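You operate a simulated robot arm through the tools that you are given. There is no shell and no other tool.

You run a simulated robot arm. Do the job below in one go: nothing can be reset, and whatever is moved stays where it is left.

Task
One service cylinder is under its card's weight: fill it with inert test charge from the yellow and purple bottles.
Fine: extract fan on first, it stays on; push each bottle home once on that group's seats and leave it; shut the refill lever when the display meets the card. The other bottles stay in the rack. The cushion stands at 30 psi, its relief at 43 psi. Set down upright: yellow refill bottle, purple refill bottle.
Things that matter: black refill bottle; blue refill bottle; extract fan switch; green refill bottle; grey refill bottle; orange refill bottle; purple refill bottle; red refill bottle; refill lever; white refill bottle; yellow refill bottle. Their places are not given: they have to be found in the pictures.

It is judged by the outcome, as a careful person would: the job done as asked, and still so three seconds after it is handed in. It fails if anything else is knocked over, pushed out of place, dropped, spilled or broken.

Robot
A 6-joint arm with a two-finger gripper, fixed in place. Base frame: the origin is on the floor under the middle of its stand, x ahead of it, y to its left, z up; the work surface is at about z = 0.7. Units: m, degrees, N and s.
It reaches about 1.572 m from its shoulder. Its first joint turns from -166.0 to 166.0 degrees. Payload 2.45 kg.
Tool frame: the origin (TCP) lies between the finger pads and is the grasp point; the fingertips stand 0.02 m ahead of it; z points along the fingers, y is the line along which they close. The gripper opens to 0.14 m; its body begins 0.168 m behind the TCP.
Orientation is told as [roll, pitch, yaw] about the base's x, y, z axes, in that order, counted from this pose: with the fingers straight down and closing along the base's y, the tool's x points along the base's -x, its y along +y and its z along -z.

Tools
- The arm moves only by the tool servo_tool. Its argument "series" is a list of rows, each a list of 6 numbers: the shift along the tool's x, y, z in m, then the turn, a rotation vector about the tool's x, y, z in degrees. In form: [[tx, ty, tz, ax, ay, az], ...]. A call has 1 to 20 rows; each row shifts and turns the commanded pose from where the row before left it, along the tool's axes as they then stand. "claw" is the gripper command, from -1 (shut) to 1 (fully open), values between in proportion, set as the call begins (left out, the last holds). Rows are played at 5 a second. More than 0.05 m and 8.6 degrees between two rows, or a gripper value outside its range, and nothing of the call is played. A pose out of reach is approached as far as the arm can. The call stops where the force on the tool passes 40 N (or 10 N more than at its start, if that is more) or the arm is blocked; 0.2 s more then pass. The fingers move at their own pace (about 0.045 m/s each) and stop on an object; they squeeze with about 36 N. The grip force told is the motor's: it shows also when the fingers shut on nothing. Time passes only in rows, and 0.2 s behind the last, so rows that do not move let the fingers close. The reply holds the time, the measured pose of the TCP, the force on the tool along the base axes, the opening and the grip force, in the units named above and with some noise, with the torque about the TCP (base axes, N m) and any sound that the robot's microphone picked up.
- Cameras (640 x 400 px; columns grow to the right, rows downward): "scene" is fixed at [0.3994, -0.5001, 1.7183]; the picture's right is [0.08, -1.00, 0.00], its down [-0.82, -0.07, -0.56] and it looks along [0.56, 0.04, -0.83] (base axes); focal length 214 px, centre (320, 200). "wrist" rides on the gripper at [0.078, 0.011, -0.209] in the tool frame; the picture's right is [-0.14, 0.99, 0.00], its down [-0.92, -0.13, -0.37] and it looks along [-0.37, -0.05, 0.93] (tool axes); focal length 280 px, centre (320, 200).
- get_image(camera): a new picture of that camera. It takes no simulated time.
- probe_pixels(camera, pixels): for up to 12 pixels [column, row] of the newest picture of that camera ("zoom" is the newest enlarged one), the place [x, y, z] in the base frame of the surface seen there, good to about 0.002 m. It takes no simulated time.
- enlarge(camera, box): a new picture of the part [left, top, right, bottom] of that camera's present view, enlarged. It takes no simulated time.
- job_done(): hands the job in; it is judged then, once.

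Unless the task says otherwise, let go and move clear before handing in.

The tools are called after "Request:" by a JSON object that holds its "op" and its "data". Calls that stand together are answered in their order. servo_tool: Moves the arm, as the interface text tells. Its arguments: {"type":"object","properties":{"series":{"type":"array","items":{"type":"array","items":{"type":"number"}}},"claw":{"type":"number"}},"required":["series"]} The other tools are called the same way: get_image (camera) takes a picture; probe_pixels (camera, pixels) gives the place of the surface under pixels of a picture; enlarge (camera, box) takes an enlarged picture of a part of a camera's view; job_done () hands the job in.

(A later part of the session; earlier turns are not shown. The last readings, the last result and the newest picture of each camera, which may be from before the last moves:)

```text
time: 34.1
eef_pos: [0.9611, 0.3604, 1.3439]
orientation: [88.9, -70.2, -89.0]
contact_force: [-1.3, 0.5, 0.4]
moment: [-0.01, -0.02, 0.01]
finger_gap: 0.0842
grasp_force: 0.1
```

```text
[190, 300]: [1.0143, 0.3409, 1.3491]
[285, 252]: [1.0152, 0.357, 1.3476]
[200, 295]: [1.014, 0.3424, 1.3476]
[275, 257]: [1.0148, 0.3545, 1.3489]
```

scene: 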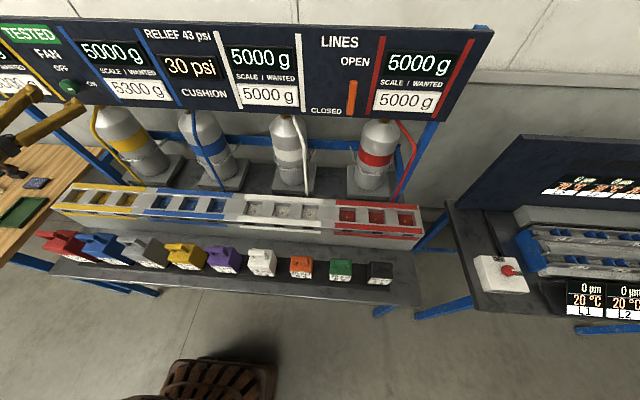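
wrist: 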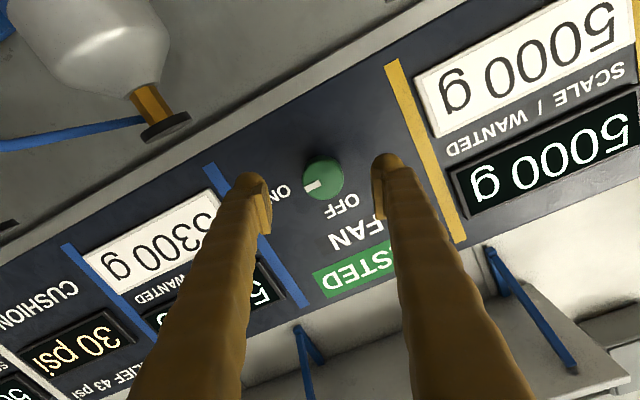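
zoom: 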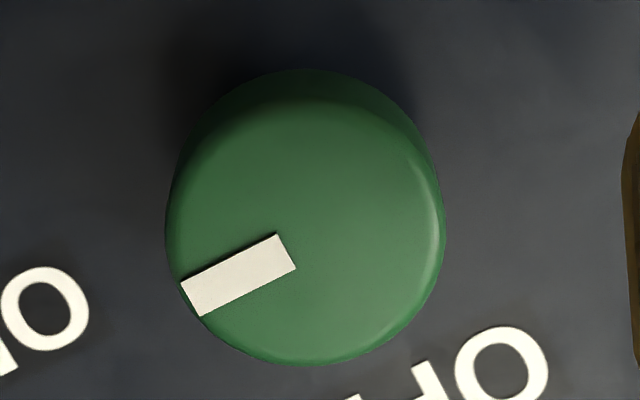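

The mark is level toward ON (both ends at z≈1.348), so the fan is on. Now I back off, unroll and turn the fingers down toward the bottles.

Request:
{"op": "servo_tool", "data": {"series": [[0, 0, -0.04, 0, 0, 0], [0, 0, -0.04, 0, 0, 0], [0, 0, -0.04, 0, 0, -6.6], [0, 0, -0.02, 0, 0, -6.6], [0, 0, 0, 0, 0, -6.6], [0, 0, 0, 0, 7.5, 0], [0, 0, 0, 0, 7.5, 0], [0, 0, 0, 0, 7.5, 0], [0, 0, 0, 0, 7.5, 0], [0, 0, 0, 0, 7.5, 0], [0, 0, 0, 0, 7.5, 0], [0, 0, 0, 0, 7.5, 0], [0, 0, 0, 0, 7.5, 0], [0, 0, 0, 0, 7.5, 0], [0, 0, 0, 0, 7.5, 0], [0, 0, 0, 0, 7.5, 0], [0, 0, 0, 0, 7.5, 0], [0, 0, 0, 0, 0, 0]]}}

```text
time: 37.9
eef_pos: [0.8217, 0.361, 1.349]
orientation: [0.1, 0.6, 0.0]
contact_force: [-0.3, 0.1, 0.3]
moment: [-0.01, -0.01, 0.02]
finger_gap: 0.0839
grasp_force: 0.0
```

Fingers are down again with full tracking. Moving to a viewpoint above the yellow and purple bottles.

Request:
{"op": "servo_tool", "data": {"series": [[0.027, -0.036, 0.0149, 0, 0, 0], [0.027, -0.036, 0.0149, 0, 0, 0], [0.027, -0.036, 0.0149, 0, 0, 0], [0.027, -0.036, 0.0149, 0, 0, 0], [0.027, -0.036, 0.0149, 0, 0, 0], [0.027, -0.036, 0.0149, 0, 0, 0], [0.027, -0.036, 0.0149, 0, 0, 0], [0.027, -0.036, 0.0149, 0, 0, 0], [0.027, -0.036, 0.0149, 0, 0, 0], [0.027, -0.036, 0.0149, 0, 0, 0], [0, 0, 0, 0, 0, 0]], "claw": 1}}

Request:
{"op": "get_image", "data": {"camera": "wrist"}}

Request:
{"op": "get_image", "data": {"camera": "scene"}}

```text
time: 40.3
eef_pos: [0.5461, 0.0022, 1.2012]
orientation: [0.1, 0.4, -0.1]
contact_force: [0.5, 0.2, -0.3]
moment: [0.01, 0.0, 0.02]
finger_gap: 0.1402
grasp_force: 0.0
```

```text
taken
```

wrist: 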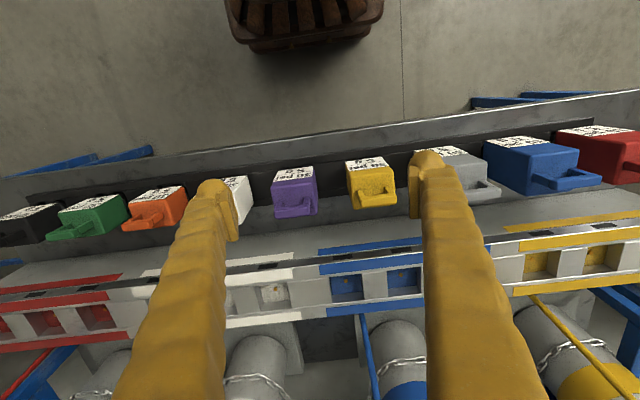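

```text
taken
```

scene: 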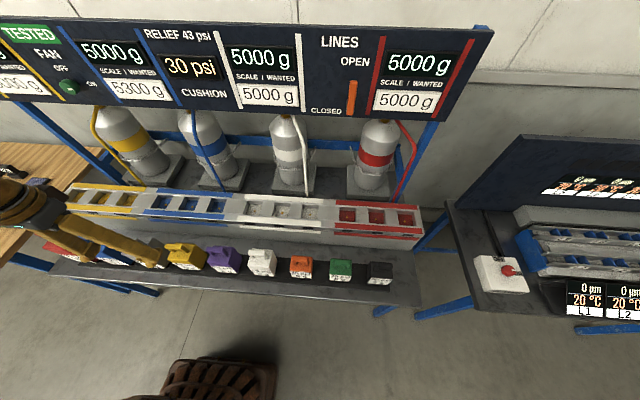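

The yellow bottle is at wrist pixel (370,183) and purple at (295,190). Enlarging to measure their bodies, handles and the blue seats.

Request:
{"op": "enlarge", "data": {"camera": "wrist", "box": [250, 140, 430, 250]}}

Request:
{"op": "probe_pixels", "data": {"camera": "zoom", "pixels": [[430, 120], [440, 180], [440, 210], [365, 110], [510, 110], [160, 120], [160, 210], [160, 245], [95, 130], [225, 130], [350, 70], [445, 90]]}}

```text
3.56 times, centred on (340, 195) of wrist
```

zoom: 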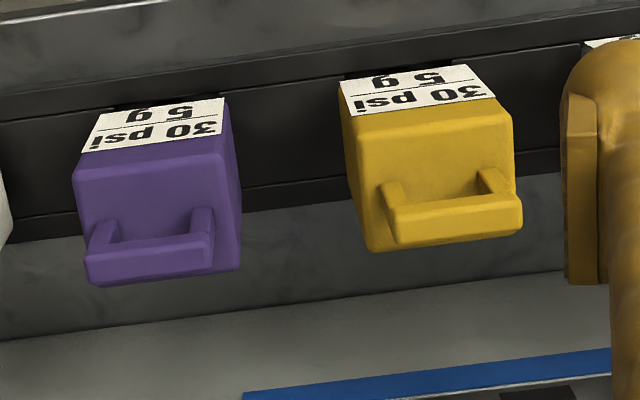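

```text
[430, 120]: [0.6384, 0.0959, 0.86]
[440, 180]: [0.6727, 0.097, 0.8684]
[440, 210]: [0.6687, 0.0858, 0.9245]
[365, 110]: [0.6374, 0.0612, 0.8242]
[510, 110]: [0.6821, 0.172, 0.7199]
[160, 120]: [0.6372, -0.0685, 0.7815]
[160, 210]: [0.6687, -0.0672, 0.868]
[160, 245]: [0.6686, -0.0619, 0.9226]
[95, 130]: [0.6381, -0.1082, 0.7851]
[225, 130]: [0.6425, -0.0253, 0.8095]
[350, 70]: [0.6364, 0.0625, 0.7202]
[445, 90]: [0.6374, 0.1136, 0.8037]
```

Bottle fronts are at x≈0.637, tops z≈0.868, handle bars at x≈0.668, z≈0.925. I'll probe the handle ends and body edges more exactly.

Request:
{"op": "probe_pixels", "data": {"camera": "zoom", "pixels": [[396, 222], [405, 235], [518, 228], [515, 205], [455, 232], [455, 205], [455, 199], [360, 240], [365, 205], [500, 130], [350, 130], [480, 185]]}}

Request:
{"op": "probe_pixels", "data": {"camera": "zoom", "pixels": [[90, 258], [205, 255], [150, 268], [150, 240], [80, 190], [230, 150], [85, 215], [236, 240], [200, 225], [105, 235], [150, 180], [290, 195]]}}

```text
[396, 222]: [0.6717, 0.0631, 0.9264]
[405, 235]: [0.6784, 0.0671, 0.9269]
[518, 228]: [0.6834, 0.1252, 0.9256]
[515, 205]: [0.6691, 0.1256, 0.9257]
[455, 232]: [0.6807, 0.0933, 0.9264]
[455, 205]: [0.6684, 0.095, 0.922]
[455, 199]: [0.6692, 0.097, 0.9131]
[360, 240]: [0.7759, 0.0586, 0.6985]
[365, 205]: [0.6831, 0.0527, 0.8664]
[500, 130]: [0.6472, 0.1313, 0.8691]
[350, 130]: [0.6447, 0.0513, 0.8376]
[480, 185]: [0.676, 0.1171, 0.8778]
```

```text
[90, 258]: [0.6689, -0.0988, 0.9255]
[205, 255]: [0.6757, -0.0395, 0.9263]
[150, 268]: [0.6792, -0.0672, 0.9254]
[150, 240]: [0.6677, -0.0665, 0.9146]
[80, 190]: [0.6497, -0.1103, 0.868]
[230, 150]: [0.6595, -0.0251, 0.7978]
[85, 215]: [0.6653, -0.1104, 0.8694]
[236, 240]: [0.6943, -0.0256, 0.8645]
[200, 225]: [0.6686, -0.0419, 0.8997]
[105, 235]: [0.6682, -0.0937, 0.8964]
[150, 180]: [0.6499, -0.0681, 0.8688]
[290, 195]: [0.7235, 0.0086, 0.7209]
```

Yellow handle bar: y 0.062–0.127, x 0.668–0.684, z≈0.926; purple bar: y -0.100 to -0.037. Next I view the blue seats from above.

Request:
{"op": "servo_tool", "data": {"series": [[-0.035, 0.032, 0, 0, 0, 0], [-0.035, 0.032, 0, 0, 0, 0], [-0.035, 0.032, 0, 0, 0, 0], [-0.035, 0.032, 0, 0, 0, 0], [-0.035, 0.032, 0, 0, 0, 0], [0, 0, 0, 0, 0, 0]]}}

Request:
{"op": "get_image", "data": {"camera": "wrist"}}

Request:
{"op": "enlarge", "data": {"camera": "wrist", "box": [230, 130, 430, 250]}}

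```text
time: 41.7
eef_pos: [0.7234, 0.1651, 1.2009]
orientation: [0.2, 0.4, -0.2]
contact_force: [0.4, -0.1, -0.2]
moment: [0.0, -0.01, 0.04]
finger_gap: 0.1397
grasp_force: 0.0
```

```text
taken
```

wrist: 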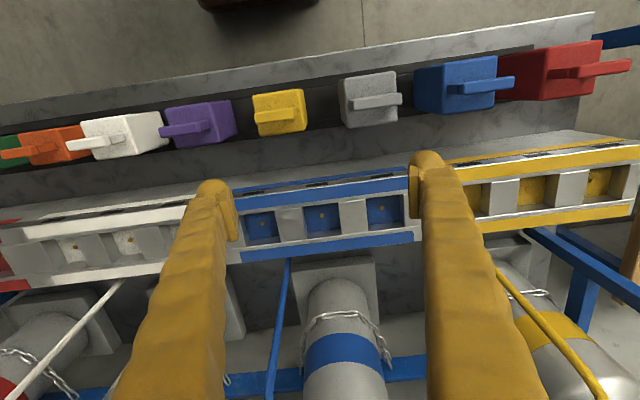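

```text
3.20 times, centred on (330, 190) of wrist
```

zoom: 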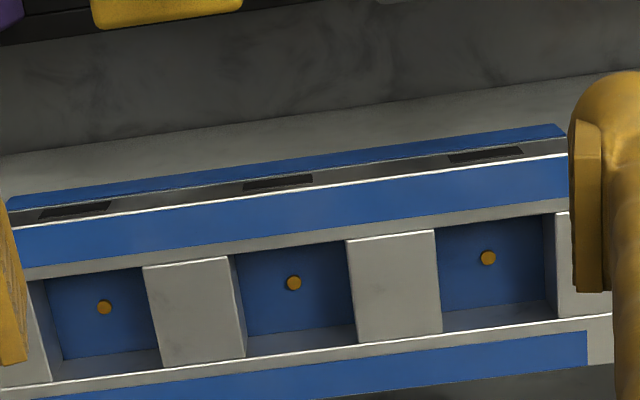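

Three blue seats with brass nipples at zoom (104,307), (293,283), (488,258). Probing them and the pocket walls.

Request:
{"op": "probe_pixels", "data": {"camera": "zoom", "pixels": [[104, 307], [293, 283], [488, 258], [240, 300], [350, 290], [290, 250], [290, 330], [195, 300], [390, 280], [300, 215], [300, 380], [280, 183]]}}

Request:
{"op": "probe_pixels", "data": {"camera": "zoom", "pixels": [[150, 275], [228, 262], [345, 245], [435, 232], [240, 350], [280, 240], [290, 352], [62, 290], [155, 320], [245, 290], [345, 300], [100, 345]]}}

```text
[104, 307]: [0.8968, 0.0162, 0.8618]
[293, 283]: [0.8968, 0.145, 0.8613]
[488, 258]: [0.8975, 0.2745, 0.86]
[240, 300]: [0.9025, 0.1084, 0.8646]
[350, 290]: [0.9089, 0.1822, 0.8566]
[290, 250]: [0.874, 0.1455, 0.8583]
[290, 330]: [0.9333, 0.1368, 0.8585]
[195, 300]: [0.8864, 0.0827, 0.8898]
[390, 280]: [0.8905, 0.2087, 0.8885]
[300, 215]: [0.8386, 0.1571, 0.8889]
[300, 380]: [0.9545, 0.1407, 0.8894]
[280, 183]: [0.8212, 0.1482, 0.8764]
```

```text
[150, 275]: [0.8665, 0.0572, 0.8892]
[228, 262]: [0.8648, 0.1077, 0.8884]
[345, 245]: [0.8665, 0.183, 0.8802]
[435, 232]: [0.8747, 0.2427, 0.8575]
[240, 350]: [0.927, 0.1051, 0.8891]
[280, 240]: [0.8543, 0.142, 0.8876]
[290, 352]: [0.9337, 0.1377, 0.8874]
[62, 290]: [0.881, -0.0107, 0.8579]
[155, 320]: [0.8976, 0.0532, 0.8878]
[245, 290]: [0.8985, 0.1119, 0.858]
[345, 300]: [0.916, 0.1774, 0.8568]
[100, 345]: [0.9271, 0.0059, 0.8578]
```

Seat nipples are at x≈0.897, y≈0.016 / 0.145 / 0.274, pocket floor z≈0.858, rims z≈0.889. I go above the yellow bottle and roll the fingers to close along x, across its handle bar.

Request:
{"op": "servo_tool", "data": {"series": [[0.0157, -0.0237, 0.0333, 0, 0, 0], [0.0157, -0.0237, 0.0333, 0, 0, 0], [0.0157, -0.0237, 0.0333, 0, 0, 0], [0, 0, 0, 0, 0, -7.5], [0, 0, 0, 0, 0, -7.5], [0, 0, 0, 0, 0, -7.5], [0, 0, 0, 0, 0, -7.5], [0, 0, 0, 0, 0, -7.5], [0, 0, 0, 0, 0, -7.5], [0, 0, 0, 0, 0, -7.5], [0, 0, 0, 0, 0, -7.5], [0, 0, 0, 0, 0, -7.5], [0, 0, 0, 0, 0, -7.5], [0, 0, 0, 0, 0, -7.5], [0, 0, 0, 0, 0, -7.5], [0, 0, 0, 0, 0, 0]], "claw": 0}}

Request:
{"op": "get_image", "data": {"camera": "wrist"}}

Request:
{"op": "get_image", "data": {"camera": "scene"}}

```text
time: 45.1
eef_pos: [0.6781, 0.0907, 1.1022]
orientation: [0.4, -0.1, 89.9]
contact_force: [-0.4, -0.2, -0.2]
moment: [-0.05, -0.03, -0.02]
finger_gap: 0.0701
grasp_force: 0.0
```

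```text
taken
```

wrist: 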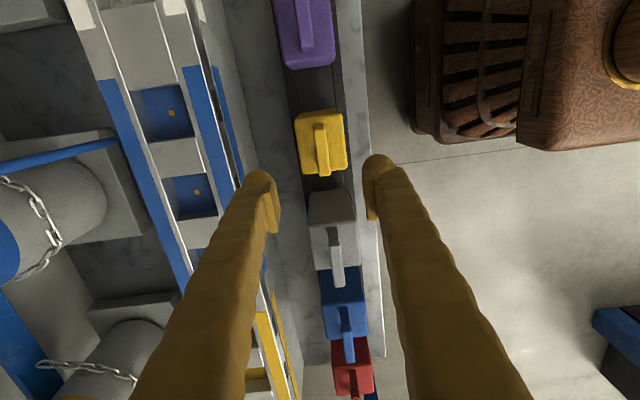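

```text
taken
```

scene: 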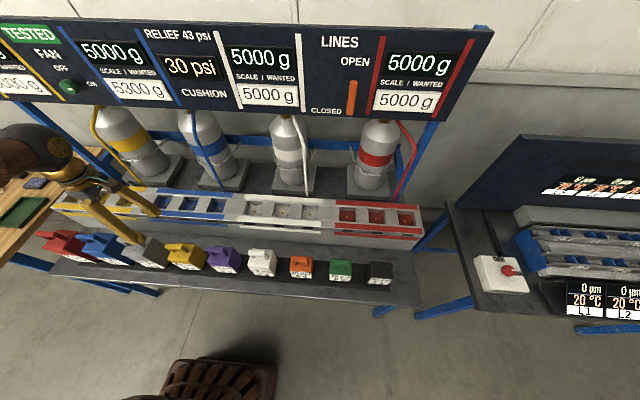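

The fingers now close along x with the yellow handle at (321,148). Refining the bar's place from this view before descending.

Request:
{"op": "enlarge", "data": {"camera": "wrist", "box": [270, 90, 370, 190]}}

Request:
{"op": "probe_pixels", "data": {"camera": "wrist", "pixels": [[321, 130], [321, 148], [323, 170], [316, 150], [327, 150], [300, 125], [340, 125], [303, 165], [345, 165]]}}

```text
4.00 times, centred on (320, 140) of wrist
```

zoom: 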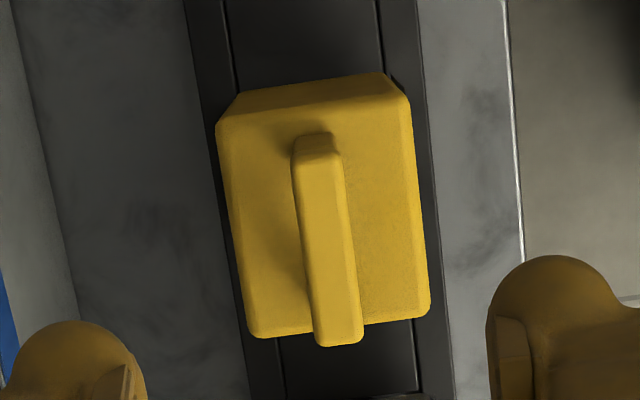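

```text
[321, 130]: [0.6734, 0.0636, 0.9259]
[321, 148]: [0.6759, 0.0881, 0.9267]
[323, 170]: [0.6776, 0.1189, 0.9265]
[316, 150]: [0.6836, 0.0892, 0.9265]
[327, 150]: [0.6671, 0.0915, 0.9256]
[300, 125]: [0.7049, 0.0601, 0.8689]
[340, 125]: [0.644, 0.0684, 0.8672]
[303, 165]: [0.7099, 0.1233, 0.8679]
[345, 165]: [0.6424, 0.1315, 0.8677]
```

Bar centre is x≈0.6755, y≈0.0935, top z≈0.926. Descending to put the TCP at z≈0.917 around the bar.

Request:
{"op": "servo_tool", "data": {"series": [[-0.0028, 0.0025, 0.04, 0, 0, 0], [0, 0, 0.04, 0, 0, 0], [0, 0, 0.04, 0, 0, 0], [0, 0, 0.03, 0, 0, 0], [0, 0, 0.02, 0, 0, 0], [0, 0, 0.015, 0, 0, 0], [0, 0, 0, 0, 0, 0]]}}

Request:
{"op": "get_image", "data": {"camera": "wrist"}}

Request:
{"op": "get_image", "data": {"camera": "scene"}}

```text
time: 46.7
eef_pos: [0.6746, 0.0941, 0.9178]
orientation: [0.4, -0.1, 90.0]
contact_force: [0.6, 0.4, 0.6]
moment: [-0.01, 0.0, 0.01]
finger_gap: 0.0702
grasp_force: 0.0
```

```text
taken
```

wrist: 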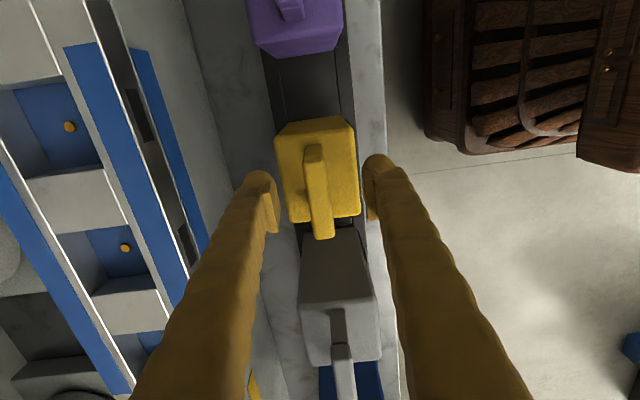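

```text
taken
```

scene: 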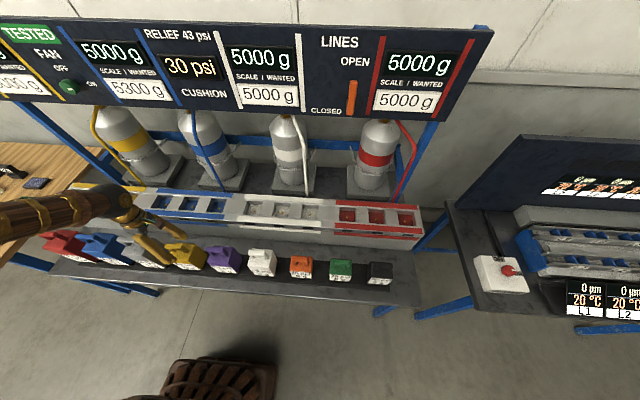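

The bar runs through the TCP point (about (320,195)). Closing on the handle.

Request:
{"op": "servo_tool", "data": {"series": [[0, 0, 0, 0, 0, 0], [0, 0, 0, 0, 0, 0], [0, 0, 0, 0, 0, 0], [0, 0, 0, 0, 0, 0], [0, 0, 0, 0, 0, 0], [0, 0, 0, 0, 0, 0]], "claw": -1}}

Request:
{"op": "servo_tool", "data": {"series": [[0, 0, -0.01, 0, 0, 0], [0, 0, -0.01, 0, 0, 0], [0, 0, -0.02, 0, 0, 0], [0, 0, -0.02, 0, 0, 0], [0, 0, 0, 0, 0, 0]]}}

Request:
{"op": "get_image", "data": {"camera": "wrist"}}

Request:
{"op": "enlarge", "data": {"camera": "scene", "box": [120, 190, 260, 290]}}

```text
time: 48.1
eef_pos: [0.6752, 0.0947, 0.9188]
orientation: [0.4, -0.2, 89.8]
contact_force: [0.7, 0.5, 0.5]
moment: [-0.03, 0.0, 0.02]
finger_gap: 0.0166
grasp_force: 35.6
```

```text
time: 49.3
eef_pos: [0.6735, 0.0938, 0.9783]
orientation: [0.4, -0.2, 89.9]
contact_force: [-0.1, -0.5, -10.3]
moment: [-0.05, 0.01, 0.0]
finger_gap: 0.0166
grasp_force: 36.2
```

```text
taken
```

wrist: 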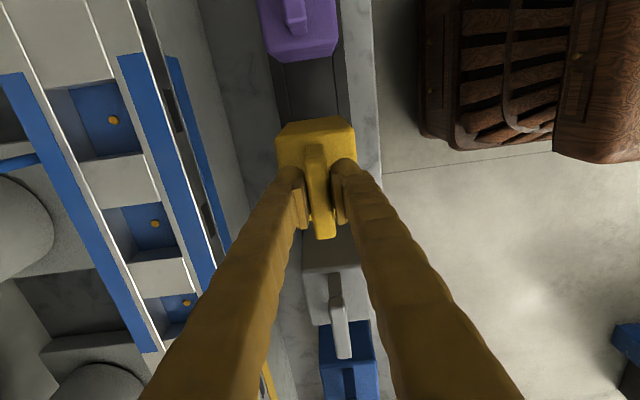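

```text
4.00 times, centred on (190, 240) of scene
```

zoom: 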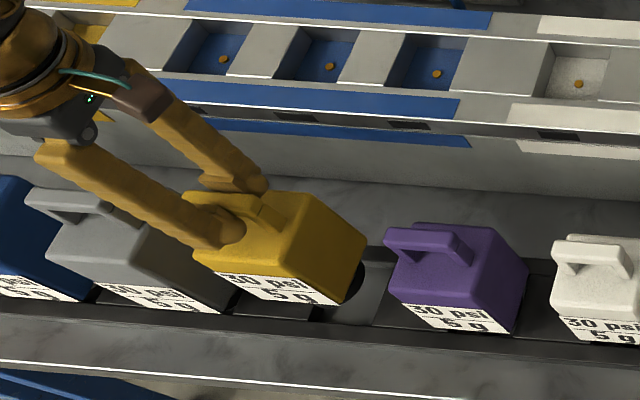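

Yellow is lifted cleanly (≈10.3 N load). I'll lift it well above the seat rims and look at its underside.

Request:
{"op": "servo_tool", "data": {"series": [[0, 0, -0.035, 0, 0, 0], [0, 0, -0.04, 0, 0, 0], [0, 0, -0.04, 0, 0, 0], [0, 0, -0.04, 0, 0, 0], [0, 0, -0.035, 0, 0, 0], [0, 0, 0, 0, 0, 0]]}}

Request:
{"op": "get_image", "data": {"camera": "scene"}}

Request:
{"op": "enlarge", "data": {"camera": "scene", "box": [60, 150, 260, 290]}}

```text
time: 50.7
eef_pos: [0.6769, 0.0937, 1.1682]
orientation: [0.4, -0.1, 89.9]
contact_force: [0.2, -1.1, -9.6]
moment: [-0.01, -0.02, 0.01]
finger_gap: 0.0168
grasp_force: 36.0
```

```text
taken
```

scene: 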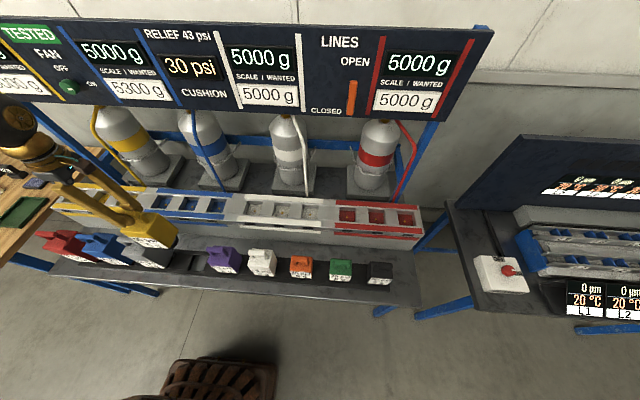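

```text
2.86 times, centred on (160, 220) of scene
```

zoom: 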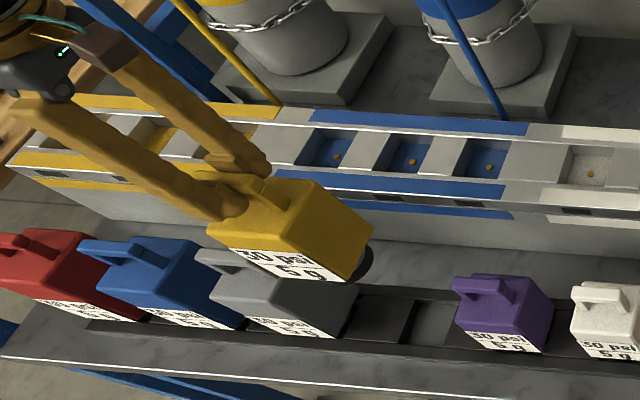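

A black round neck sticks out under the bottle at zoom (366,262). Probing it and the body's lower edge to learn the bottle's length.

Request:
{"op": "enlarge", "data": {"camera": "scene", "box": [125, 215, 205, 265]}}

Request:
{"op": "probe_pixels", "data": {"camera": "zoom", "pixels": [[430, 230], [420, 250], [400, 245], [390, 200], [330, 270], [250, 255], [150, 225], [340, 120], [405, 150], [425, 190]]}}

```text
8.00 times, centred on (165, 240) of scene
```

zoom: 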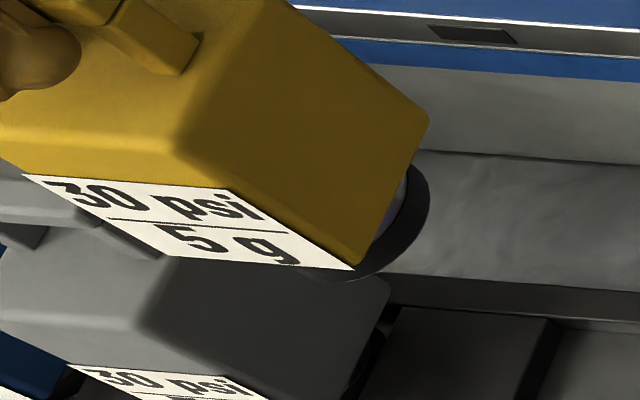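

```text
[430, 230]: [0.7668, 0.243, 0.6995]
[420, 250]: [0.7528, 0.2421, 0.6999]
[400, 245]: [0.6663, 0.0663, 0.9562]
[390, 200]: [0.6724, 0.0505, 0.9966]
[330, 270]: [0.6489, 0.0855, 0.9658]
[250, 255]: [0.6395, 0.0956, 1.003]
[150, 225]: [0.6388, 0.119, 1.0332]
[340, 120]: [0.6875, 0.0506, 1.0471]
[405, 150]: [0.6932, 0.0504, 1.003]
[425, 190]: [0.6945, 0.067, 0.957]
```

The neck's black disc is about 0.213 below the TCP and about 0.066 wide, fitting the 0.075 pocket. Before going to the seats I check the hoses and cylinders for clearance.

Request:
{"op": "get_image", "data": {"camera": "scene"}}

Request:
{"op": "probe_pixels", "data": {"camera": "scene", "pixels": [[196, 125], [203, 150], [212, 168], [220, 184], [93, 120], [105, 145], [130, 172], [148, 185], [210, 130], [125, 130], [200, 118], [120, 118]]}}

```text
taken
```

scene: 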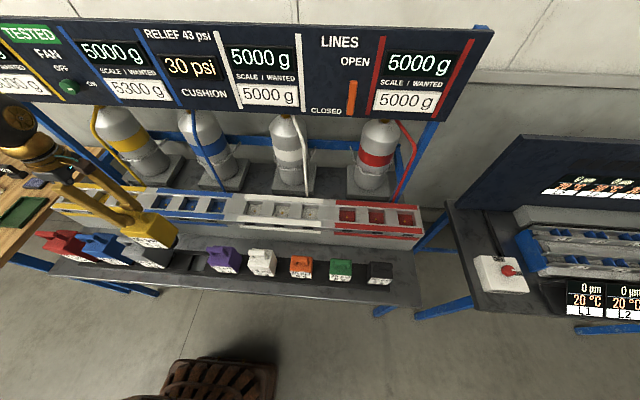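

```text
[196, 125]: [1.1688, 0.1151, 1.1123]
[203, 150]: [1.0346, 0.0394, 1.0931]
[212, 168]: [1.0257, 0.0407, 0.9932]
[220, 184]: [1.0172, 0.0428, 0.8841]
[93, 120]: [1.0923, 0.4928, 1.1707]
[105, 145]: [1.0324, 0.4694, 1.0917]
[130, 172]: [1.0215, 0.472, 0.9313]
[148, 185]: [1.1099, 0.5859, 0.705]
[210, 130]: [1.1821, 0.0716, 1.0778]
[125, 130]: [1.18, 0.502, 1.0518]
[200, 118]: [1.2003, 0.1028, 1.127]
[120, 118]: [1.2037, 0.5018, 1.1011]
```

Hose and cylinders are clear of the two seats at y=0.274 and y=0.145, so I'll use those. Carrying yellow forward, then left, above the seat at y=0.274.

Request:
{"op": "servo_tool", "data": {"series": [[0, -0.036, 0, 0, 0, 0], [0, -0.037, 0, 0, 0, 0], [0, -0.037, 0, 0, 0, 0], [0, -0.037, 0, 0, 0, 0], [0, -0.037, 0, 0, 0, 0], [0, -0.036, 0, 0, 0, 0], [-0.036, 0, 0, 0, 0, 0], [-0.036, 0, 0, 0, 0, 0], [-0.036, 0, 0, 0, 0, 0], [-0.036, 0, 0, 0, 0, 0], [-0.036, 0, 0, 0, 0, 0], [0, 0, 0, 0, 0, 0], [0, 0, 0, 0, 0, 0]]}}

Request:
{"op": "get_image", "data": {"camera": "wrist"}}

Request:
{"op": "get_image", "data": {"camera": "scene"}}

```text
time: 53.5
eef_pos: [0.896, 0.2726, 1.1631]
orientation: [0.4, -0.2, 89.9]
contact_force: [0.3, -0.1, -9.8]
moment: [-0.01, 0.02, -0.02]
finger_gap: 0.017
grasp_force: 36.2
```

```text
taken
```

wrist: 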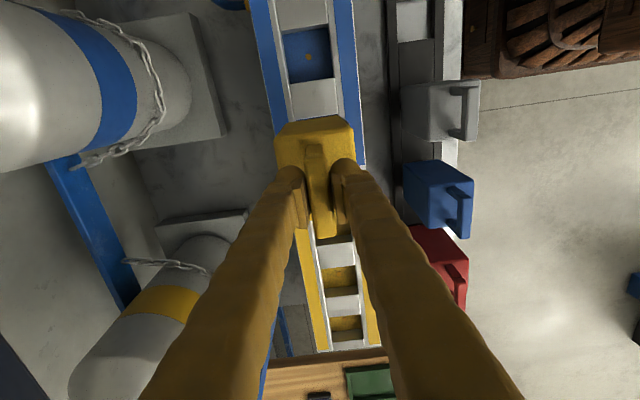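

```text
taken
```

scene: 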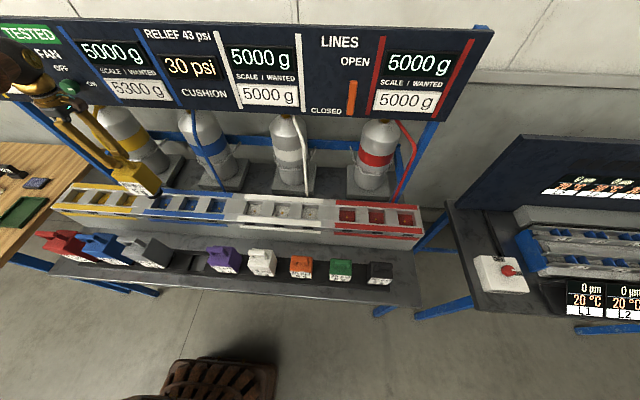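

Yellow hangs over the left blue seat. I'll probe the held bottle's edges to check centring on the nipple (0.897, 0.2745).

Request:
{"op": "enlarge", "data": {"camera": "scene", "box": [95, 145, 195, 225]}}

Request:
{"op": "enlarge", "data": {"camera": "wrist", "box": [260, 100, 380, 260]}}

Request:
{"op": "probe_pixels", "data": {"camera": "wrist", "pixels": [[279, 150], [353, 150], [320, 125], [320, 118], [310, 55], [285, 165], [355, 165]]}}

```text
5.00 times, centred on (145, 185) of scene
```

zoom: 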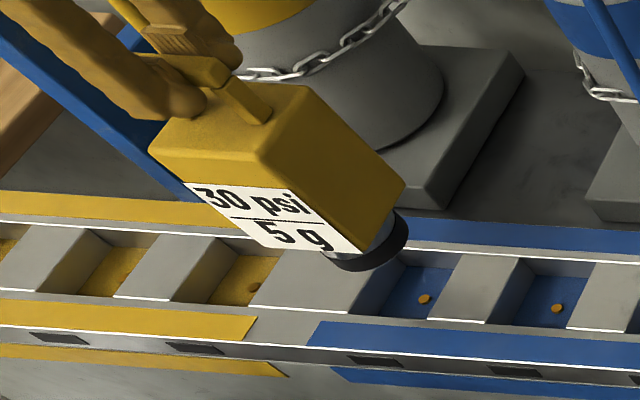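

```text
2.50 times, centred on (320, 180) of wrist
```

zoom: 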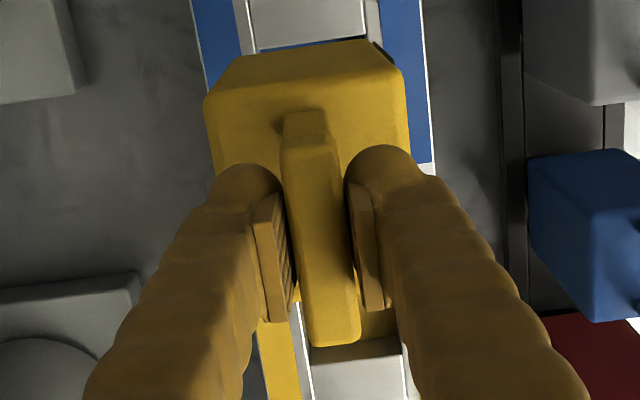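

```text
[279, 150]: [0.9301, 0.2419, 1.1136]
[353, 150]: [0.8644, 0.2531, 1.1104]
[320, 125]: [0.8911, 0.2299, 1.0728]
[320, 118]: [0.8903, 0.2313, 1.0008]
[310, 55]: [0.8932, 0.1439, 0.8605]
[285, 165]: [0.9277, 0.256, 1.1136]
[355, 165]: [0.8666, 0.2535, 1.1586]
```

Request:
{"op": "probe_pixels", "data": {"camera": "scene", "pixels": [[131, 186], [140, 190], [126, 182], [155, 185], [165, 196], [160, 198], [175, 192], [150, 178]]}}

```text
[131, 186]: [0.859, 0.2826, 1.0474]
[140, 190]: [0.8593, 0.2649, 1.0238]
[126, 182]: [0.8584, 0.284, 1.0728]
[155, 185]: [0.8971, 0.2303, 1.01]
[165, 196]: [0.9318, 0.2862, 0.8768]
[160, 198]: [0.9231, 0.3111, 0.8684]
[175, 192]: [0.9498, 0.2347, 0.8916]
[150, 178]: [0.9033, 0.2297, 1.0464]
```

The bottle is centred to within 2 mm (front face x=0.859, side y=0.230). I nudge +2 mm in y and lower until its neck is just at the rim.

Request:
{"op": "servo_tool", "data": {"series": [[-0.002, 0, 0, 0, 0, 0], [0, 0, 0.02, 0, 0, 0], [0, 0, 0.02, 0, 0, 0], [0, 0, 0.015, 0, 0, 0], [0, 0, 0, 0, 0, 0], [0, 0, 0, 0, 0, 0]]}}

Request:
{"op": "enlarge", "data": {"camera": "scene", "box": [95, 145, 195, 225]}}

```text
time: 54.9
eef_pos: [0.8947, 0.2742, 1.1112]
orientation: [0.4, -0.1, 89.9]
contact_force: [0.0, 1.0, -10.0]
moment: [-0.03, 0.05, 0.04]
finger_gap: 0.0171
grasp_force: 35.6
```

```text
5.00 times, centred on (145, 185) of scene
```

zoom: 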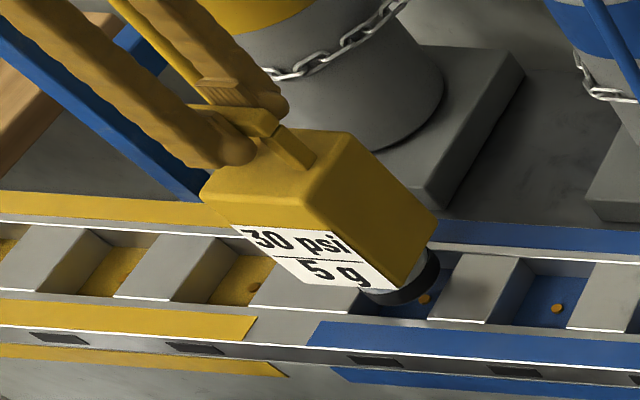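

Neck is at the seat mouth, bottle aligned. I continue down in small steps, watching the force.

Request:
{"op": "servo_tool", "data": {"series": [[0, -0.0015, 0.008, 0, 0, 0], [0, 0, 0.008, 0, 0, 0], [0, 0, 0.006, 0, 0, 0], [0, 0, 0, 0, 0, 0]]}}

Request:
{"op": "enlarge", "data": {"camera": "scene", "box": [95, 145, 195, 225]}}

Request:
{"op": "probe_pixels", "data": {"camera": "zoom", "pixels": [[390, 280], [400, 305], [300, 240], [370, 290], [420, 220], [385, 310]]}}

```text
time: 55.9
eef_pos: [0.8964, 0.2759, 1.0891]
orientation: [0.3, 0.0, 89.9]
contact_force: [-0.6, 0.9, -9.6]
moment: [-0.05, 0.05, -0.01]
finger_gap: 0.0168
grasp_force: 36.1
```

```text
5.00 times, centred on (145, 185) of scene
```

zoom: 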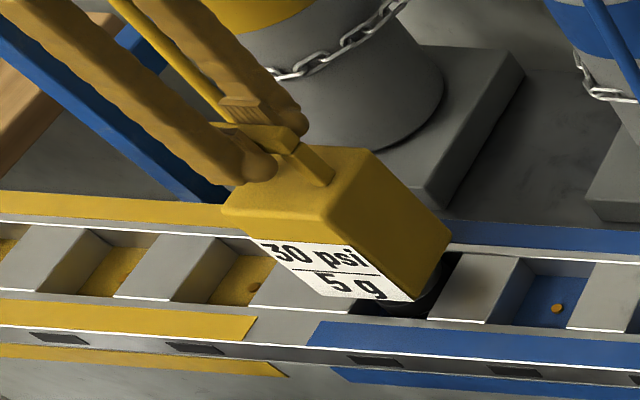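

```text
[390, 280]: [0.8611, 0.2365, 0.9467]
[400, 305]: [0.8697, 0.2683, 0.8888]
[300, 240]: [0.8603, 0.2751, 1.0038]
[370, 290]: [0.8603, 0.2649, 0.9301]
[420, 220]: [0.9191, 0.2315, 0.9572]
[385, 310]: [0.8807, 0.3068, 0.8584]
```

Request:
{"op": "servo_tool", "data": {"series": [[0, 0, 0.004, 0, 0, 0], [0, 0, 0.003, 0, 0, 0], [0, 0, 0.003, 0, 0, 0], [0, 0, 0, 0, 0, 0]]}}

Request:
{"op": "enlarge", "data": {"camera": "scene", "box": [95, 145, 195, 225]}}

```text
time: 56.9
eef_pos: [0.8977, 0.2746, 1.0796]
orientation: [0.4, -0.1, 89.9]
contact_force: [0.3, 0.7, -9.6]
moment: [0.02, -0.03, -0.01]
finger_gap: 0.017
grasp_force: 36.1
```

```text
5.00 times, centred on (145, 185) of scene
```

zoom: 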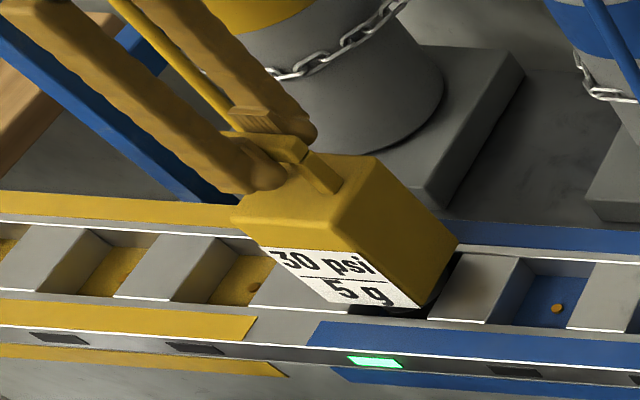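

A green lamp lit at the seat's front window (zoom (375,361)) although no contact force yet. Checking the displays.

Request:
{"op": "enlarge", "data": {"camera": "scene", "box": [0, 20, 240, 120]}}

Request:
{"op": "get_image", "data": {"camera": "scene"}}

```text
2.67 times, centred on (120, 70) of scene
```

zoom: 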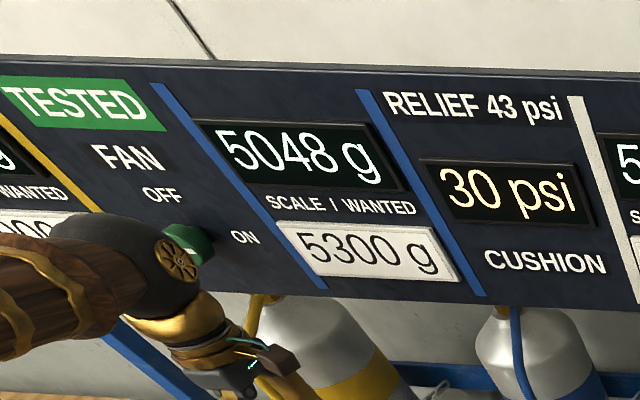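

```text
taken
```

scene: 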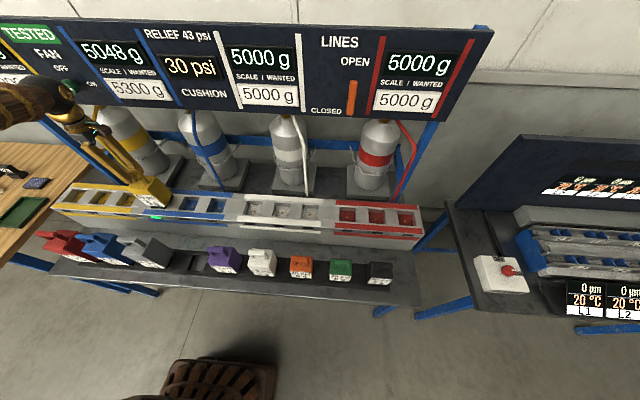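

The display already reads 5048 g, so flow has begun with the bottle barely in. I'll lower a little more in one short row and see the rate.

Request:
{"op": "servo_tool", "data": {"series": [[0, 0, 0.003, 0, 0, 0]]}}

Request:
{"op": "enlarge", "data": {"camera": "scene", "box": [0, 20, 240, 120]}}

Request:
{"op": "enlarge", "data": {"camera": "scene", "box": [95, 145, 195, 225]}}

```text
time: 57.3
eef_pos: [0.8972, 0.2754, 1.0786]
orientation: [0.1, -0.1, 89.9]
contact_force: [3.4, -0.5, 7.7]
moment: [-0.08, -0.01, 0.04]
finger_gap: 0.0167
grasp_force: 35.1
```

```text
2.67 times, centred on (120, 70) of scene
```

zoom: 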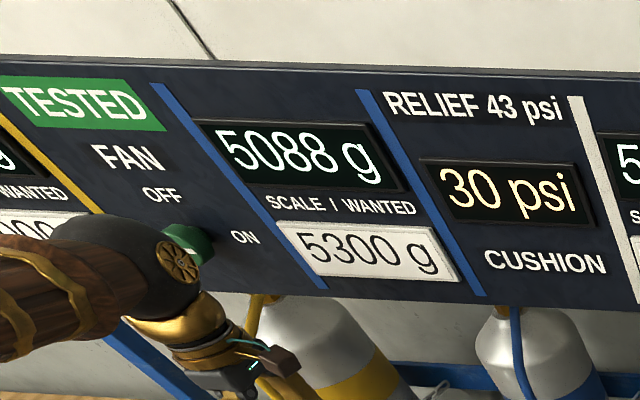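

```text
5.00 times, centred on (145, 185) of scene
```

zoom: 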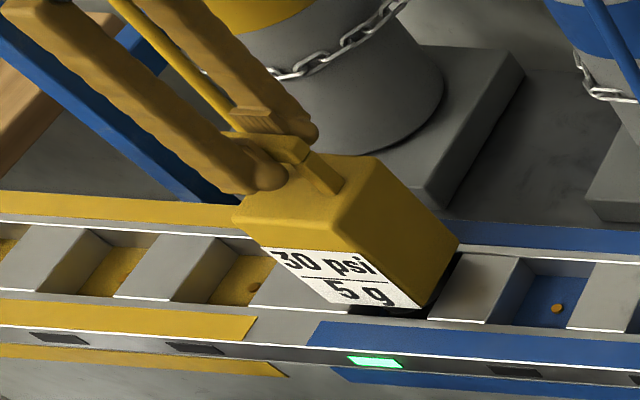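

Contact is now felt (≈17 N into the seat) and the display is 5088 g, rising fast. One more short row while holding to see whether it levels off.

Request:
{"op": "servo_tool", "data": {"series": [[0, 0, 0, 0, 0, 0]]}}

Request:
{"op": "enlarge", "data": {"camera": "scene", "box": [0, 20, 240, 120]}}

```text
time: 57.7
eef_pos: [0.8969, 0.274, 1.0782]
orientation: [0.2, -0.1, 89.9]
contact_force: [4.4, -2.1, 21.1]
moment: [-0.02, -0.08, 0.04]
finger_gap: 0.0171
grasp_force: 35.5
```

```text
2.67 times, centred on (120, 70) of scene
```

zoom: 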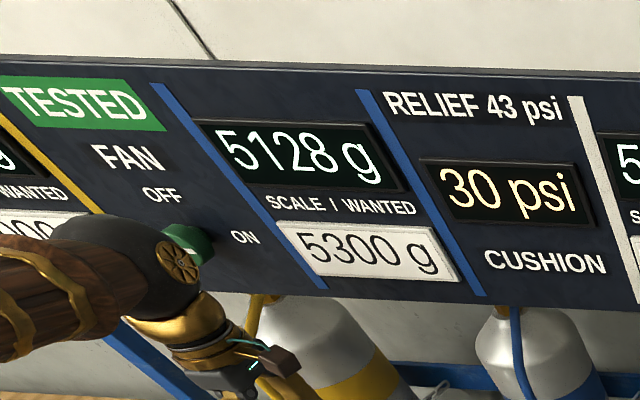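

Still a steady 100 g/s at 5128 g. If each bottle holds half (150 g) it should level at 5150; one more short row while easing my push slightly, ready to lift off if not.

Request:
{"op": "servo_tool", "data": {"series": [[0, 0, -0.001, 0, 0, 0]]}}

Request:
{"op": "enlarge", "data": {"camera": "scene", "box": [0, 20, 240, 120]}}

```text
time: 58.1
eef_pos: [0.8959, 0.275, 1.0784]
orientation: [0.3, -0.1, 89.9]
contact_force: [4.3, -0.5, 27.5]
moment: [0.08, -0.12, 0.01]
finger_gap: 0.0168
grasp_force: 36.2
```

```text
2.67 times, centred on (120, 70) of scene
```

zoom: 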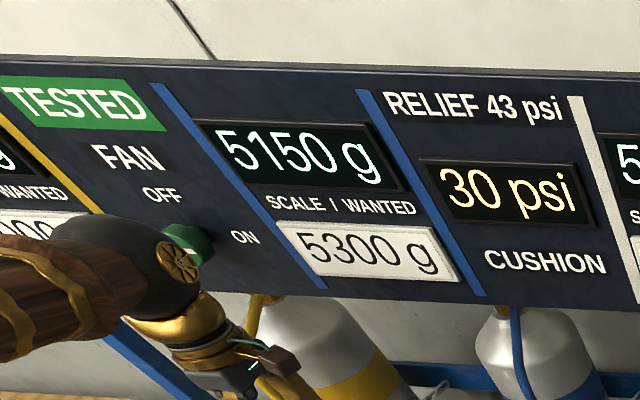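

It levelled at exactly 5150 g with the cushion at 30 psi, so yellow gave its half. Now I open the fingers and leave it.

Request:
{"op": "servo_tool", "data": {"series": [[0, 0, 0, 0, 0, 0], [0, 0, 0, 0, 0, 0], [0, 0, 0, 0, 0, 0], [0, 0, 0, 0, 0, 0]], "claw": -0.1}}

Request:
{"op": "get_image", "data": {"camera": "scene"}}

Request:
{"op": "enlarge", "data": {"camera": "scene", "box": [80, 30, 240, 230]}}

Request:
{"op": "get_image", "data": {"camera": "wrist"}}

```text
time: 59.1
eef_pos: [0.8963, 0.2755, 1.0772]
orientation: [0.4, -0.1, 89.9]
contact_force: [-0.4, -0.7, -0.1]
moment: [0.01, 0.03, -0.01]
finger_gap: 0.0629
grasp_force: 0.0
```

```text
taken
```

scene: 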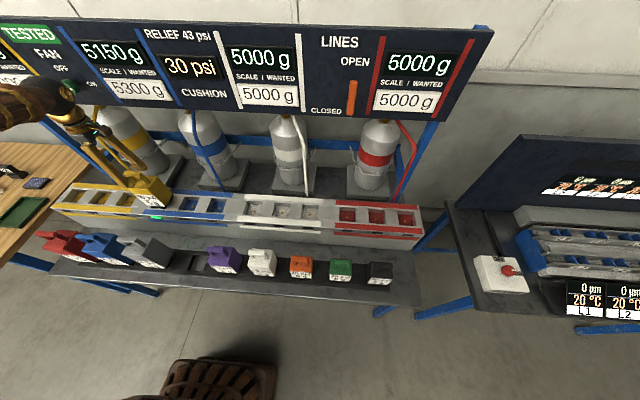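

```text
2.00 times, centred on (160, 130) of scene
```

zoom: 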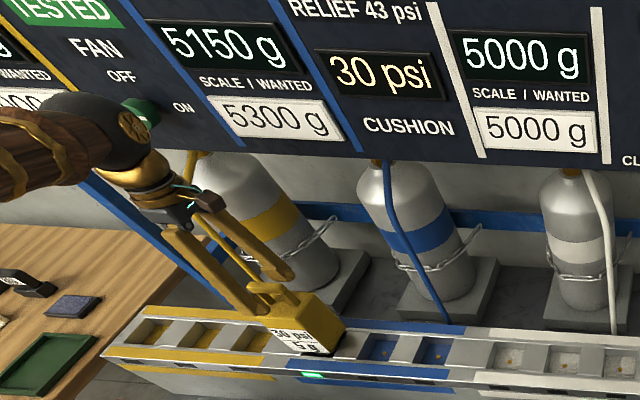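

```text
taken
```

wrist: 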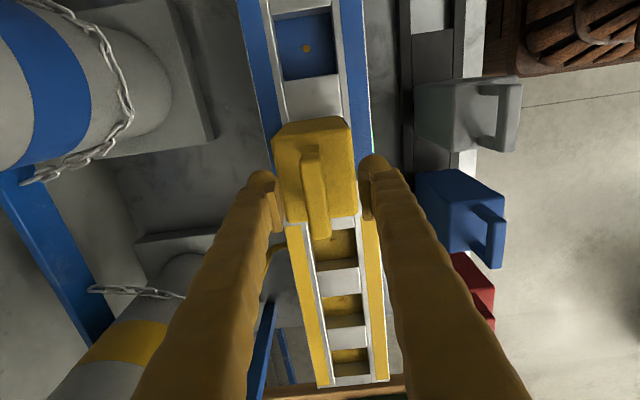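

Yellow stands home with its lamp green; display steady at 5150 g, cushion 30 psi. I raise straight up clear of its handle, then go to the purple bottle.

Request:
{"op": "servo_tool", "data": {"series": [[0, 0, -0.02, 0, 0, 0], [0, 0, -0.03, 0, 0, 0], [0, 0, -0.04, 0, 0, 0], [0, 0, -0.03, 0, 0, 0], [0, 0, 0, 0, 0, 0]]}}

Request:
{"op": "get_image", "data": {"camera": "wrist"}}

Request:
{"op": "enlarge", "data": {"camera": "scene", "box": [80, 30, 240, 230]}}

```text
time: 60.3
eef_pos: [0.8959, 0.2734, 1.1915]
orientation: [0.4, -0.1, 89.9]
contact_force: [-0.1, 0.4, -0.4]
moment: [-0.02, -0.03, 0.04]
finger_gap: 0.0631
grasp_force: 0.0
```

```text
taken
```

wrist: 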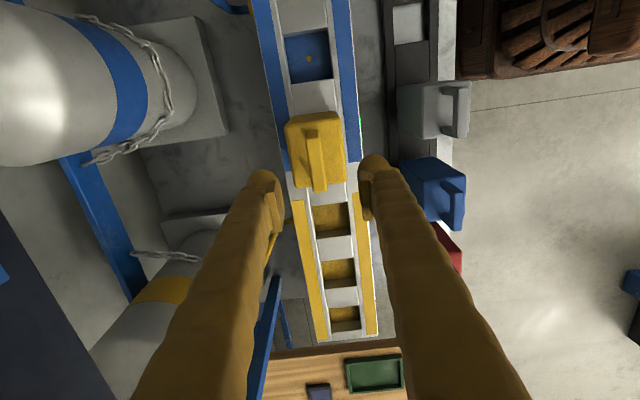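

```text
2.00 times, centred on (160, 130) of scene
```

zoom: 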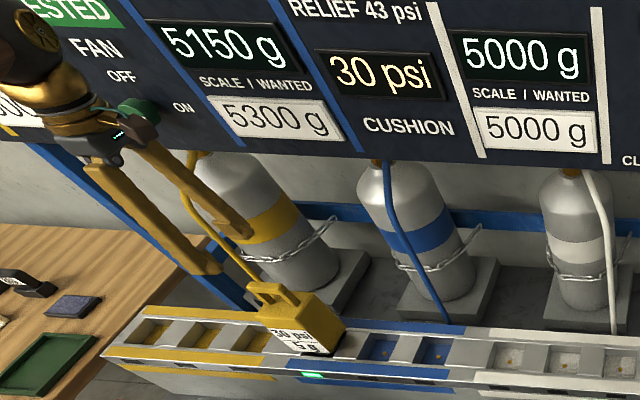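

Yellow stays put at 5150 g. Moving over the purple bottle at about (0.6755, -0.068).

Request:
{"op": "servo_tool", "data": {"series": [[0.0341, 0.02205, 0.004, 0, 0, 0], [0.0341, 0.02205, 0.006, 0, 0, 0], [0.0341, 0.02205, 0.01, 0, 0, 0], [0.0341, 0.02205, 0.01, 0, 0, 0], [0.0341, 0.02205, 0.01, 0, 0, 0], [0.0341, 0.02205, 0.01, 0, 0, 0], [0.0341, 0.02205, 0.01, 0, 0, 0], [0.0341, 0.02205, 0.01, 0, 0, 0], [0.0341, 0.02205, 0.01, 0, 0, 0], [0.0341, 0.02205, 0.01, 0, 0, 0], [0, 0, 0, 0, 0, 0]], "claw": 0}}

Request:
{"op": "get_image", "data": {"camera": "wrist"}}

Request:
{"op": "probe_pixels", "data": {"camera": "wrist", "pixels": [[321, 130], [321, 148], [323, 168], [316, 150], [327, 150], [300, 125], [340, 125]]}}

Request:
{"op": "enlarge", "data": {"camera": "scene", "box": [80, 30, 240, 230]}}

```text
time: 62.7
eef_pos: [0.6781, -0.0685, 1.1061]
orientation: [0.5, -0.1, 89.9]
contact_force: [0.7, 0.2, 0.0]
moment: [-0.03, -0.04, 0.01]
finger_gap: 0.0697
grasp_force: 0.0
```

```text
taken
```

wrist: 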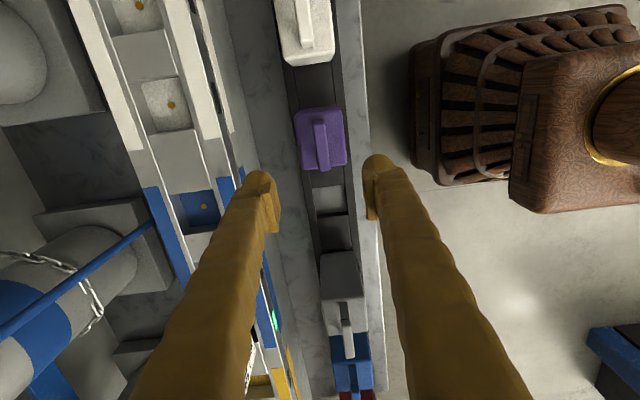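

```text
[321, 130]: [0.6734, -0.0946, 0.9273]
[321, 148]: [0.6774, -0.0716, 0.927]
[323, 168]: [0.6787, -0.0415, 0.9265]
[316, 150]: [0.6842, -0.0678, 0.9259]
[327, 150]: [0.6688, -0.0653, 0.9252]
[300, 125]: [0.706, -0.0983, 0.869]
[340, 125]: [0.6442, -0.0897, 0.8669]
```

```text
2.00 times, centred on (160, 130) of scene
```

zoom: 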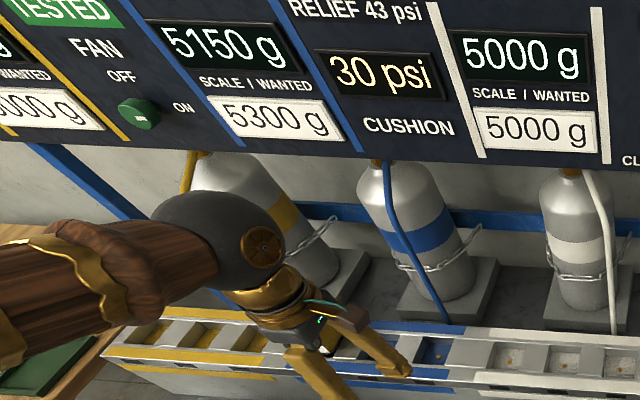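

Purple bar is centred at x≈0.676, y≈-0.068, top z≈0.926, and display still 5150 g. Descending on it.

Request:
{"op": "servo_tool", "data": {"series": [[0, 0.002, 0.04, 0, 0, 0], [0, 0, 0.04, 0, 0, 0], [0, 0, 0.04, 0, 0, 0], [0, 0, 0.03, 0, 0, 0], [0, 0, 0.02, 0, 0, 0], [0, 0, 0.017, 0, 0, 0], [0, 0, 0, 0, 0, 0]]}}

Request:
{"op": "get_image", "data": {"camera": "wrist"}}

```text
time: 64.3
eef_pos: [0.6737, -0.066, 0.9194]
orientation: [0.4, -0.1, 89.8]
contact_force: [0.0, 0.7, 0.7]
moment: [0.02, 0.02, 0.03]
finger_gap: 0.0703
grasp_force: 0.0
```

```text
taken
```

wrist: 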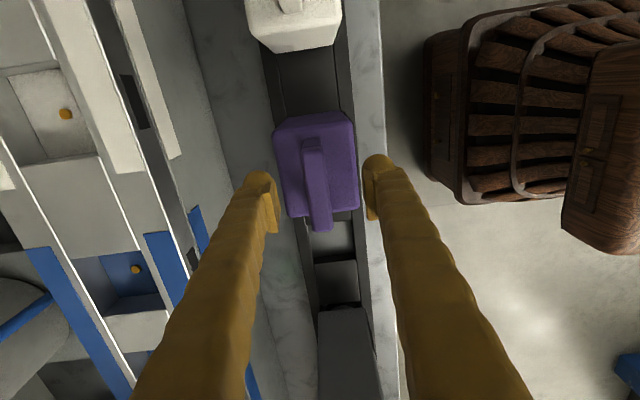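

The purple bar passes through the TCP point. Closing and lifting.

Request:
{"op": "servo_tool", "data": {"series": [[0, 0, 0, 0, 0, 0], [0, 0, 0, 0, 0, 0], [0, 0, 0, 0, 0, 0], [0, 0, 0, 0, 0, 0], [0, 0, 0, 0, 0, 0], [0, 0, 0, 0, 0, 0]], "claw": -1}}

Request:
{"op": "servo_tool", "data": {"series": [[0, 0, -0.01, 0, 0, 0], [0, 0, -0.02, 0, 0, 0], [0, 0, -0.04, 0, 0, 0], [0, 0, -0.04, 0, 0, 0], [0, 0, -0.04, 0, 0, 0], [0, 0, -0.04, 0, 0, 0], [0, 0, -0.04, 0, 0, 0], [0, 0, -0.02, 0, 0, 0], [0, 0, 0, 0, 0, 0]]}}

Request:
{"op": "get_image", "data": {"camera": "scene"}}

Request:
{"op": "get_image", "data": {"camera": "wrist"}}

```text
time: 65.7
eef_pos: [0.6744, -0.0667, 0.9194]
orientation: [0.4, -0.1, 89.9]
contact_force: [1.4, 0.2, 2.2]
moment: [0.01, -0.04, 0.01]
finger_gap: 0.0167
grasp_force: 36.6
```

```text
time: 67.7
eef_pos: [0.6727, -0.0654, 1.1715]
orientation: [0.4, 0.0, 89.9]
contact_force: [0.2, 0.2, -9.1]
moment: [0.07, 0.02, 0.0]
finger_gap: 0.0169
grasp_force: 35.7
```

```text
taken
```

scene: 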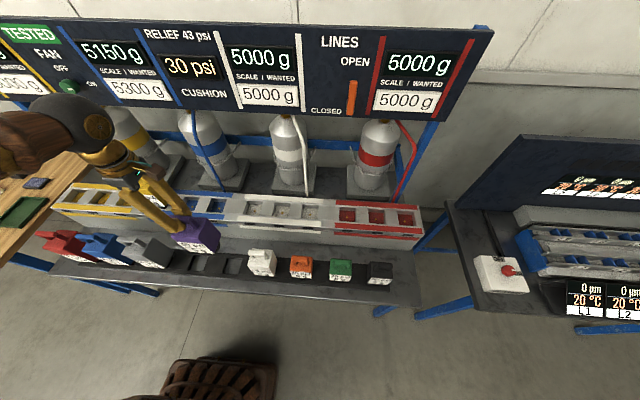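

```text
taken
```

wrist: 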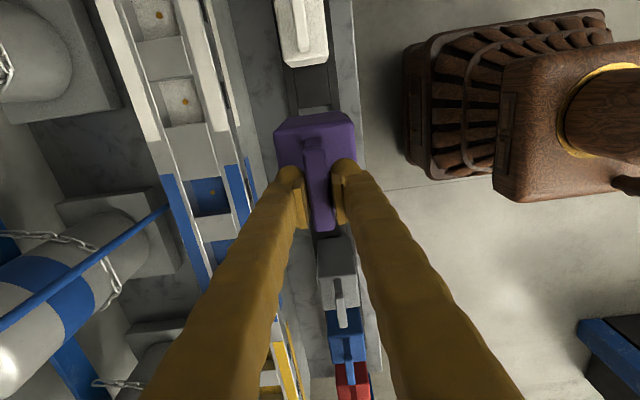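

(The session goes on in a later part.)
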